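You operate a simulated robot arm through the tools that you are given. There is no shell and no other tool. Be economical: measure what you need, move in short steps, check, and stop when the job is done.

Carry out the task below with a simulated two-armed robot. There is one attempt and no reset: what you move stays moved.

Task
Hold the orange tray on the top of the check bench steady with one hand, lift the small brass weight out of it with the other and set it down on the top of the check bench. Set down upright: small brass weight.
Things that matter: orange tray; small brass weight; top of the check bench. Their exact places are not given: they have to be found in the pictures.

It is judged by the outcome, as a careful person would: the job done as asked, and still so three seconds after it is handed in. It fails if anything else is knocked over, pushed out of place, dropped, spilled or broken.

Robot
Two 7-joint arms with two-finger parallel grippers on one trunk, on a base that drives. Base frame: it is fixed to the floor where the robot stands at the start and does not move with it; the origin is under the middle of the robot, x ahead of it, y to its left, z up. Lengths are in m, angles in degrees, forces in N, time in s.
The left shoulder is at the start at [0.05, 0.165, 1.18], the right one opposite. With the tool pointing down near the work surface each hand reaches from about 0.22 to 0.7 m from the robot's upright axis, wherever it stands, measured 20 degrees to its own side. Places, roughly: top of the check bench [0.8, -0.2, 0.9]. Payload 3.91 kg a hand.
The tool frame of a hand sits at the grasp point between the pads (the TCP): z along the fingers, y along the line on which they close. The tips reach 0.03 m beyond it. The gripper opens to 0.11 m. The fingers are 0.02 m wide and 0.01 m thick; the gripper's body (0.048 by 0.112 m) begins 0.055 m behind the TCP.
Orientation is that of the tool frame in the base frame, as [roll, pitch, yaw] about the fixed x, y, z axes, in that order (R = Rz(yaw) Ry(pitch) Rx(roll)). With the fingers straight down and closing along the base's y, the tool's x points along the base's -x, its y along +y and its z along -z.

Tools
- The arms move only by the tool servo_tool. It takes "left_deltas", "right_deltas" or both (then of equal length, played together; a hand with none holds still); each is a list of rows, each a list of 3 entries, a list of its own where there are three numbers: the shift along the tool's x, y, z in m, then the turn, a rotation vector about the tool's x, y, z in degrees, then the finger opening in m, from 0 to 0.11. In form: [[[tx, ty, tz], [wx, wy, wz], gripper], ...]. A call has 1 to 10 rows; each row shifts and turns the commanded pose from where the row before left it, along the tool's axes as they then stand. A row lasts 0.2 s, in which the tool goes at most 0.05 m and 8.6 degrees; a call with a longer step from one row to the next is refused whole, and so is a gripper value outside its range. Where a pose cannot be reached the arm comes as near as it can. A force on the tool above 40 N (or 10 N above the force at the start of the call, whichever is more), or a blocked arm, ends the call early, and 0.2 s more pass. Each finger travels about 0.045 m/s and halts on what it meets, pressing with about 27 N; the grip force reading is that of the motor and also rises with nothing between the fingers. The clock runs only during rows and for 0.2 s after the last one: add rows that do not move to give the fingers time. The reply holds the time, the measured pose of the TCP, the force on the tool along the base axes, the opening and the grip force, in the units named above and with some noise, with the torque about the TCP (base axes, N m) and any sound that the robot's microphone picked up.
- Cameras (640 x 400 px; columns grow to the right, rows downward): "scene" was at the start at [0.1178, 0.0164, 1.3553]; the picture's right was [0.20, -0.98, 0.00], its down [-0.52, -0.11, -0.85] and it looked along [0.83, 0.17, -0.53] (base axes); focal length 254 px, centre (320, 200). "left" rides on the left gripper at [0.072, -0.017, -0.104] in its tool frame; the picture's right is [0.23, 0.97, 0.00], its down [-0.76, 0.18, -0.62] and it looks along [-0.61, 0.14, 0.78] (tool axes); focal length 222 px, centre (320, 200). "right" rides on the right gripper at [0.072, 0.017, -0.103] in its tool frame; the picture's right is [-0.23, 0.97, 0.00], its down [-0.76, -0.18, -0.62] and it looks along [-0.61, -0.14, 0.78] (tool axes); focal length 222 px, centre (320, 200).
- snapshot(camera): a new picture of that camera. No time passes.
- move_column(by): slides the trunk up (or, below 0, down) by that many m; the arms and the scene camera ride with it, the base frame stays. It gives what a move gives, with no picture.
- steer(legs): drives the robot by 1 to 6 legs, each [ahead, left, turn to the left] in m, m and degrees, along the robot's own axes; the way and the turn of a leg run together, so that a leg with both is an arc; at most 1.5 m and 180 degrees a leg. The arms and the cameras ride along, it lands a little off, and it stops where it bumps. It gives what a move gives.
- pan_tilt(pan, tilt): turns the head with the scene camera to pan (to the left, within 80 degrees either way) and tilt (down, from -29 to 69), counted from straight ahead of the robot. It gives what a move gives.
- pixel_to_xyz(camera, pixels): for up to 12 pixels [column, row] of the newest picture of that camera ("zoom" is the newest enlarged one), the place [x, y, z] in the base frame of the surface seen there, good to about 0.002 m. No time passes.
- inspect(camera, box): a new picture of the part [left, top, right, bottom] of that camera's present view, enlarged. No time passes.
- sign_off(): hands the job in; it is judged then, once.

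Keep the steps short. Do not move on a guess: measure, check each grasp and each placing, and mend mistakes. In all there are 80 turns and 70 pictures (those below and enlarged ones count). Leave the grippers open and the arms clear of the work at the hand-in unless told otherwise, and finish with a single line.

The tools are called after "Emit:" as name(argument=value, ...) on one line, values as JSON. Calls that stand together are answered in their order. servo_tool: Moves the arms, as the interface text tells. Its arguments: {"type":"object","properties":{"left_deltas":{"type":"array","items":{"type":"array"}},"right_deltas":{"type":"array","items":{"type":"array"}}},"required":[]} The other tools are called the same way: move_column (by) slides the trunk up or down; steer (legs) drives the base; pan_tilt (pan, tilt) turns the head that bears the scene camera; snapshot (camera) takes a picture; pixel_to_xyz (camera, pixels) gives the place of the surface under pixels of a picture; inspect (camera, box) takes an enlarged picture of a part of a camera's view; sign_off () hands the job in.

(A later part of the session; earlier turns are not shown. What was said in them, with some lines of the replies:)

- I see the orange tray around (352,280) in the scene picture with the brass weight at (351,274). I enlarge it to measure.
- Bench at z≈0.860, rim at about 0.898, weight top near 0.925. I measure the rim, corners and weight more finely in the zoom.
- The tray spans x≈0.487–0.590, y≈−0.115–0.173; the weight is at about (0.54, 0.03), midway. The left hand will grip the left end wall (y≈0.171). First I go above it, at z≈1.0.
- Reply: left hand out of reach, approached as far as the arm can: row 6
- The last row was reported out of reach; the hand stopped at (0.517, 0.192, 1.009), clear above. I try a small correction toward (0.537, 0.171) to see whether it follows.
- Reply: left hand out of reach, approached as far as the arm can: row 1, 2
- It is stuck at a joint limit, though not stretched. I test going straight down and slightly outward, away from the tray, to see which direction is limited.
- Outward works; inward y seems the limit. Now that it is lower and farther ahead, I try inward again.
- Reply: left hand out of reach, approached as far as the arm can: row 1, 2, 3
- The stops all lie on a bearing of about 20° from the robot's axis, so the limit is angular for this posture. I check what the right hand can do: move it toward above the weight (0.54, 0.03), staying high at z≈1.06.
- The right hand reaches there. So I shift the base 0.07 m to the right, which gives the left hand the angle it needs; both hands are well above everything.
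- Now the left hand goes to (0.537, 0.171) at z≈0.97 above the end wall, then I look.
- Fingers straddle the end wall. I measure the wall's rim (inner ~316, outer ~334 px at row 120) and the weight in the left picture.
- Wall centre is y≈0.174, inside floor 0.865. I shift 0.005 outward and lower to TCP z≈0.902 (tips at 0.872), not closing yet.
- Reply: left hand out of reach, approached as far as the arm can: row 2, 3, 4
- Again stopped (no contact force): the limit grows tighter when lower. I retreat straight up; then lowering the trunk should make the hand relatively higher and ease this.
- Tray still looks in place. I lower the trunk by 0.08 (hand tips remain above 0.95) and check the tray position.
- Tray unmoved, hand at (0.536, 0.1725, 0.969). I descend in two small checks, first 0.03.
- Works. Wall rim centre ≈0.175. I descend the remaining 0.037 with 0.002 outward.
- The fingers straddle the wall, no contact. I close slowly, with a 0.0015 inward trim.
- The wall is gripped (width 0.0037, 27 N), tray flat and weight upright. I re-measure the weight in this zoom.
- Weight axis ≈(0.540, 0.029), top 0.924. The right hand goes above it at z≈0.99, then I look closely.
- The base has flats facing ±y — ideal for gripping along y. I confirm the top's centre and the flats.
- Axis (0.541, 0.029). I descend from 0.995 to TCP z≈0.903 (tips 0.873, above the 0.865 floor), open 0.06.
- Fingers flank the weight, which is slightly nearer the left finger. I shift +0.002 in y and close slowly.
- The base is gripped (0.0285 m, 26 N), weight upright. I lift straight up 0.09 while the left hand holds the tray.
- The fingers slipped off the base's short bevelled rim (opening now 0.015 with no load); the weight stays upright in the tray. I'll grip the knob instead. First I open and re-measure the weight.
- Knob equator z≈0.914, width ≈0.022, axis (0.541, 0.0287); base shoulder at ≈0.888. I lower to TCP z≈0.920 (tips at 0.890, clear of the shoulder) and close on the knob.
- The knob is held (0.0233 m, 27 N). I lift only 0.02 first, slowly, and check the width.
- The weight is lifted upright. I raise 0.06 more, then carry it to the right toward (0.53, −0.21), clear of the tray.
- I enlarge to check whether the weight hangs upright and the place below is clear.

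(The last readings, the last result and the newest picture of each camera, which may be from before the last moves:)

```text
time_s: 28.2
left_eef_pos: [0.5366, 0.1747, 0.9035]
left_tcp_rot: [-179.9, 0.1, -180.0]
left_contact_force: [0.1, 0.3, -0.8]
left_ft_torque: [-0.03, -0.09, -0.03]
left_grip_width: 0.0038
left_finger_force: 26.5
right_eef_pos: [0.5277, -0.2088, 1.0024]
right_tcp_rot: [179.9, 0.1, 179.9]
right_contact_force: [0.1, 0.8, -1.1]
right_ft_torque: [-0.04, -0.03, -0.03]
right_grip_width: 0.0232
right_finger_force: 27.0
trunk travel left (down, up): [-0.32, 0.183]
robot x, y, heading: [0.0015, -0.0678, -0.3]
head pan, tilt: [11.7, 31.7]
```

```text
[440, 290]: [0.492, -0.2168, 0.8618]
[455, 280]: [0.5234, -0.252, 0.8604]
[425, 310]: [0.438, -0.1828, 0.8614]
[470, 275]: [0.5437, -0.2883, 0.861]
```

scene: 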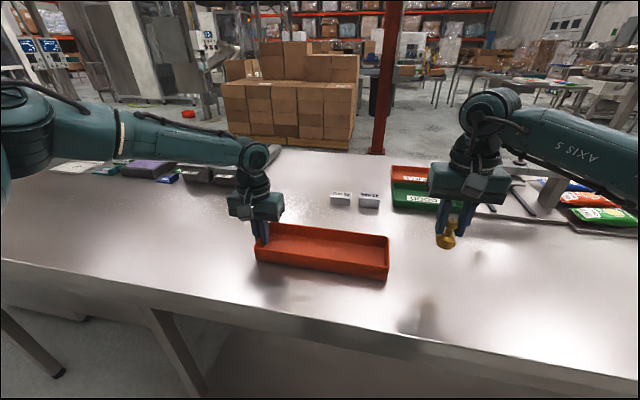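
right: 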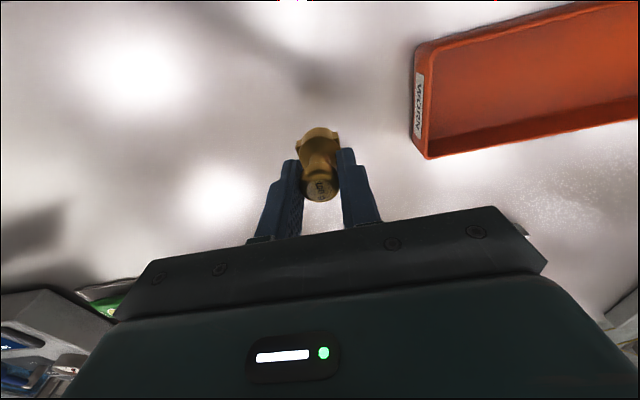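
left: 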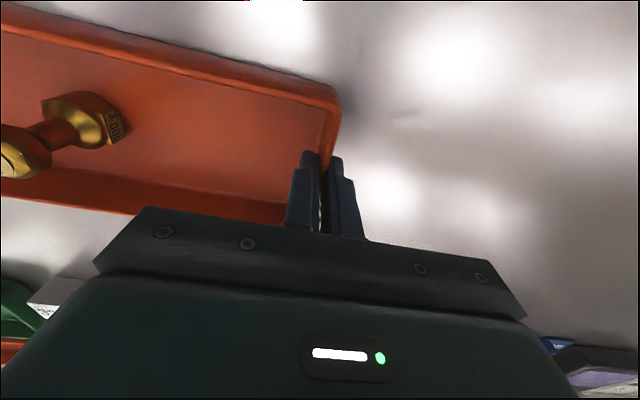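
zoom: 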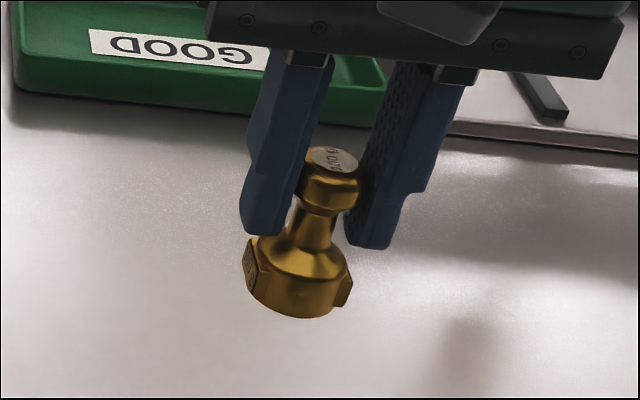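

Upright relative to the fingers; bench below is clear at z≈0.861. The weight's bottom is ~0.055 below the TCP, so it touches at TCP≈0.916. I go down to ~0.922 first.

Emit:
servo_tool(right_deltas=[[[0, 0, 0.025], [0, 0, 0], 0.0], [[0, 0, 0.025], [0, 0, 0], 0.0], [[0, 0, 0.018], [0, 0, 0], 0.0], [[0, 0, 0.012], [0, 0, 0], 0.0], [[0, 0, 0], [0, 0, 0], 0.0]])

Emit:
inspect(camera="scene", box=[390, 210, 510, 285])

```text
time_s: 29.4
left_eef_pos: [0.5359, 0.1749, 0.9041]
left_tcp_rot: [-179.9, 0.0, -179.9]
left_contact_force: [-0.4, 0.1, 0.8]
left_ft_torque: [0.03, 0.06, 0.0]
left_grip_width: 0.0037
left_finger_force: 27.1
right_eef_pos: [0.5272, -0.2101, 0.9222]
right_tcp_rot: [-180.0, 0.1, 179.8]
right_contact_force: [-0.6, -0.5, -0.5]
right_ft_torque: [0.03, -0.01, -0.01]
right_grip_width: 0.0235
right_finger_force: 26.9
trunk travel left (down, up): [-0.32, 0.183]
robot x, y, heading: [-0.0044, -0.0699, -0.1]
head pan, tilt: [11.7, 31.7]
```

```text
5.33 times, centred on (450, 248) of scene
```

zoom: 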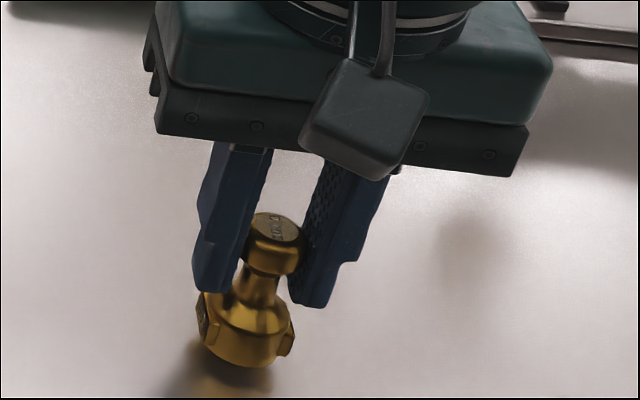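

A few mm remain. I lower in 2 mm rows and read the force.

Emit:
servo_tool(right_deltas=[[[0, 0, 0.002], [0, 0, 0], 0.0], [[0, 0, 0.002], [0, 0, 0], 0.0], [[0, 0, 0.0015], [0, 0, 0], 0.0], [[0, 0, 0], [0, 0, 0], 0.0]])

Emit:
inspect(camera="scene", box=[390, 210, 510, 285])

```text
time_s: 30.4
left_eef_pos: [0.5357, 0.1746, 0.9027]
left_tcp_rot: [-180.0, 0.0, -180.0]
left_contact_force: [-0.2, 1.2, 0.5]
left_ft_torque: [0.06, 0.04, -0.01]
left_grip_width: 0.0035
left_finger_force: 27.6
right_eef_pos: [0.5279, -0.2109, 0.9166]
right_tcp_rot: [180.0, 0.1, 179.9]
right_contact_force: [0.2, -0.3, -1.0]
right_ft_torque: [0.0, -0.01, 0.02]
right_grip_width: 0.023
right_finger_force: 27.1
trunk travel left (down, up): [-0.32, 0.183]
robot x, y, heading: [-0.0019, -0.0658, -0.1]
head pan, tilt: [11.7, 31.7]
```

```text
5.33 times, centred on (450, 248) of scene
```

zoom: 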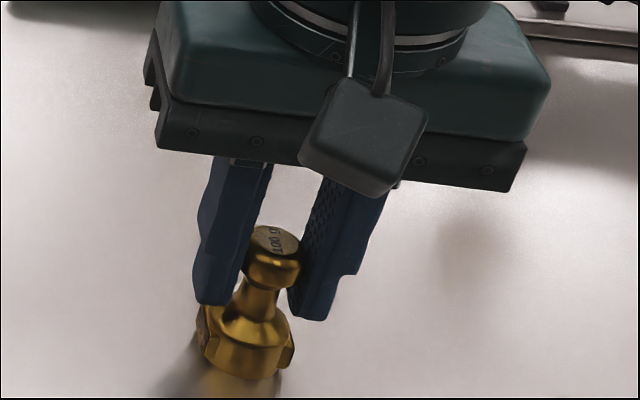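

No contact force yet. I lower by 1 mm rows, watching the force.

Emit:
servo_tool(right_deltas=[[[0, 0, 0.001], [0, 0, 0], 0.0], [[0, 0, 0.001], [0, 0, 0], 0.0], [[0, 0, 0], [0, 0, 0], 0.0]])

```text
time_s: 31.2
left_eef_pos: [0.5346, 0.176, 0.9036]
left_tcp_rot: [-179.9, 0.2, -179.9]
left_contact_force: [0.2, 0.0, -0.7]
left_ft_torque: [0.14, 0.07, 0.03]
left_grip_width: 0.0038
left_finger_force: 26.9
right_eef_pos: [0.5288, -0.2118, 0.9163]
right_tcp_rot: [179.9, 0.2, 179.9]
right_contact_force: [-1.3, 0.2, 10.0]
right_ft_torque: [-0.06, 0.15, 0.01]
right_grip_width: 0.0231
right_finger_force: 26.8
trunk travel left (down, up): [-0.32, 0.183]
robot x, y, heading: [-0.0038, -0.0666, -0.3]
head pan, tilt: [11.7, 31.7]
```

10 N upward: the weight stands on the bench. I ease off 0.5 mm and open slowly.

Emit:
servo_tool(right_deltas=[[[0, 0, -0.0005], [0, 0, 0], 0.0], [[0, 0, 0], [0, 0, 0], 0.026], [[0, 0, 0], [0, 0, 0], 0.032], [[0, 0, 0], [0, 0, 0], 0.045], [[0, 0, 0], [0, 0, 0], 0.055], [[0, 0, 0], [0, 0, 0], 0.055]])

Emit:
inspect(camera="scene", box=[390, 210, 510, 285])

Emit:
snapshot(camera="right")

```text
time_s: 32.6
left_eef_pos: [0.5355, 0.1752, 0.904]
left_tcp_rot: [-179.9, 0.1, 179.9]
left_contact_force: [0.0, -0.3, -0.3]
left_ft_torque: [0.06, 0.02, 0.02]
left_grip_width: 0.0038
left_finger_force: 26.8
right_eef_pos: [0.5287, -0.2102, 0.9156]
right_tcp_rot: [180.0, 0.0, 179.9]
right_contact_force: [-0.1, -0.3, 0.0]
right_ft_torque: [0.03, -0.01, 0.01]
right_grip_width: 0.0549
right_finger_force: 0.0
trunk travel left (down, up): [-0.32, 0.183]
robot x, y, heading: [0.0012, -0.0691, -0.1]
head pan, tilt: [11.7, 31.7]
```

```text
5.33 times, centred on (450, 248) of scene
```

zoom: 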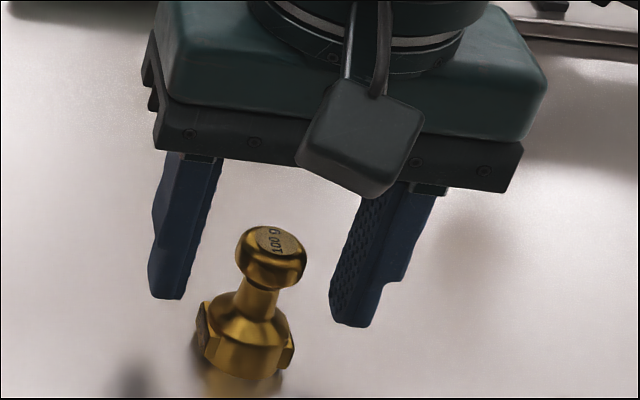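

```text
37 pictures are left
```

right: 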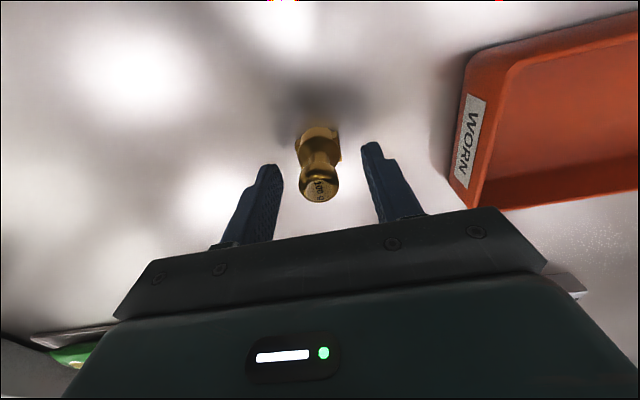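

The weight stands free. The right hand rises straight up 0.12; the left hand opens to 0.04 in place.

Emit:
servo_tool(right_deltas=[[[0, 0, -0.01], [0, 0, 0], 0.055], [[0, 0, -0.02], [0, 0, 0], 0.055], [[0, 0, -0.03], [0, 0, 0], 0.055], [[0, 0, -0.03], [0, 0, 0], 0.055], [[0, 0, -0.03], [0, 0, 0], 0.055], [[0, 0, 0], [0, 0, 0], 0.055]], left_deltas=[[[0, 0, 0], [0, 0, 0], 0.006], [[0, 0, 0], [0, 0, 0], 0.012], [[0, 0, 0], [0, 0, 0], 0.02], [[0, 0, 0], [0, 0, 0], 0.03], [[0, 0, 0], [0, 0, 0], 0.04], [[0, 0, 0], [0, 0, 0], 0.04]])

Emit:
snapshot(camera="left")

```text
time_s: 34.0
left_eef_pos: [0.5359, 0.1742, 0.9033]
left_tcp_rot: [-179.9, 0.1, -180.0]
left_contact_force: [-0.2, -0.1, 0.8]
left_ft_torque: [0.03, -0.01, 0.01]
left_grip_width: 0.0402
left_finger_force: 0.1
right_eef_pos: [0.5306, -0.2101, 1.0364]
right_tcp_rot: [-179.9, -0.1, 179.9]
right_contact_force: [-0.9, -0.4, -0.9]
right_ft_torque: [-0.02, -0.04, -0.02]
right_grip_width: 0.055
right_finger_force: 0.1
trunk travel left (down, up): [-0.32, 0.183]
robot x, y, heading: [-0.0033, -0.0708, -0.1]
head pan, tilt: [11.7, 31.7]
```

```text
36 pictures are left
```

left: 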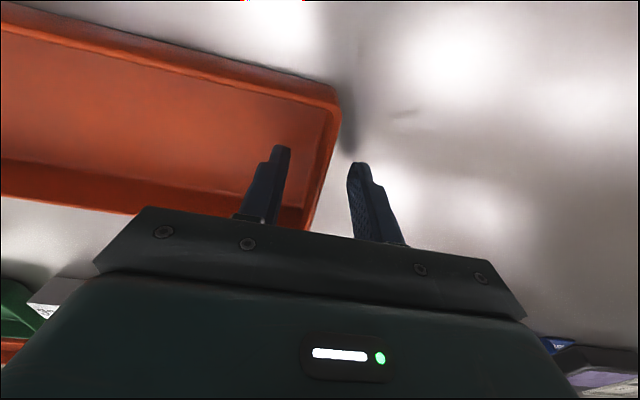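

The left fingers are free of the wall. I lift the left hand straight up 0.12 and open both fully, then look over the result.

Emit:
servo_tool(left_deltas=[[[0, 0, -0.015], [0, 0, 0], 0.04], [[0, 0, -0.025], [0, 0, 0], 0.04], [[0, 0, -0.03], [0, 0, 0], 0.06], [[0, 0, -0.03], [0, 0, 0], 0.08], [[0, 0.02, -0.03], [0, 0, 0], 0.1], [[0, 0, 0], [0, 0, 0], 0.11]], right_deltas=[[[0, 0, 0], [0, 0, 0], 0.06], [[0, 0, 0], [0, 0, 0], 0.08], [[0.02, 0, -0.02], [0, 0, 0], 0.1], [[0.03, 0, 0], [0, 0, 0], 0.11], [[0, 0, 0], [0, 0, 0], 0.11], [[0, 0, 0], [0, 0, 0], 0.11]])

Emit:
snapshot(camera="scene")

Emit:
inspect(camera="scene", box=[240, 200, 480, 350])

```text
time_s: 35.4
left_eef_pos: [0.5357, 0.1929, 1.0333]
left_tcp_rot: [-179.9, 0.1, 180.0]
left_contact_force: [-0.2, 1.0, 0.0]
left_ft_torque: [-0.01, 0.01, 0.04]
left_grip_width: 0.1098
left_finger_force: 0.1
right_eef_pos: [0.479, -0.2119, 1.0527]
right_tcp_rot: [-180.0, 0.0, 179.8]
right_contact_force: [-0.2, 0.1, 0.3]
right_ft_torque: [0.0, 0.01, -0.01]
right_grip_width: 0.1099
right_finger_force: 0.0
trunk travel left (down, up): [-0.32, 0.183]
robot x, y, heading: [0.0014, -0.0666, -0.1]
head pan, tilt: [11.7, 31.7]
```

```text
35 pictures are left
```

scene: 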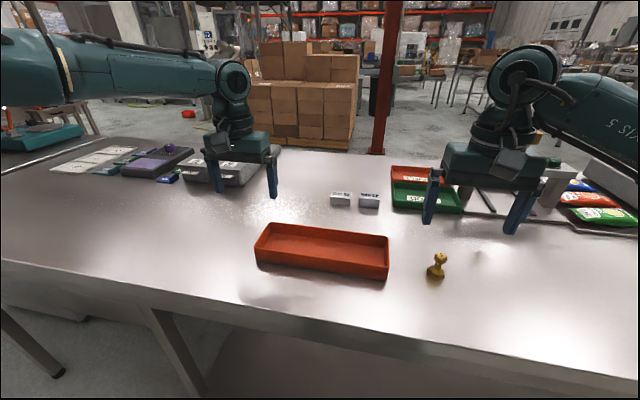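

```text
2.67 times, centred on (360, 275) of scene
```

zoom: 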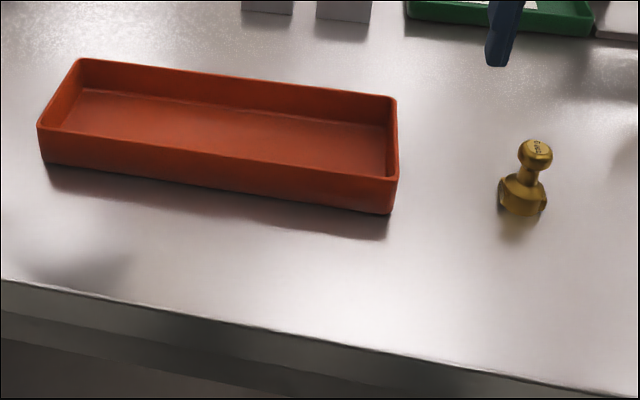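

The weight stands upright on the bench, the tray is empty and in its place, and both hands are open and clear. I hand in.

Emit:
sign_off()

```text
The job is handed in.
```

The small brass weight is out of the orange tray and stands upright on the check bench; the left hand held the tray during the lift, the first grip slipped without tipping the weight, and nothing else was disturbed.
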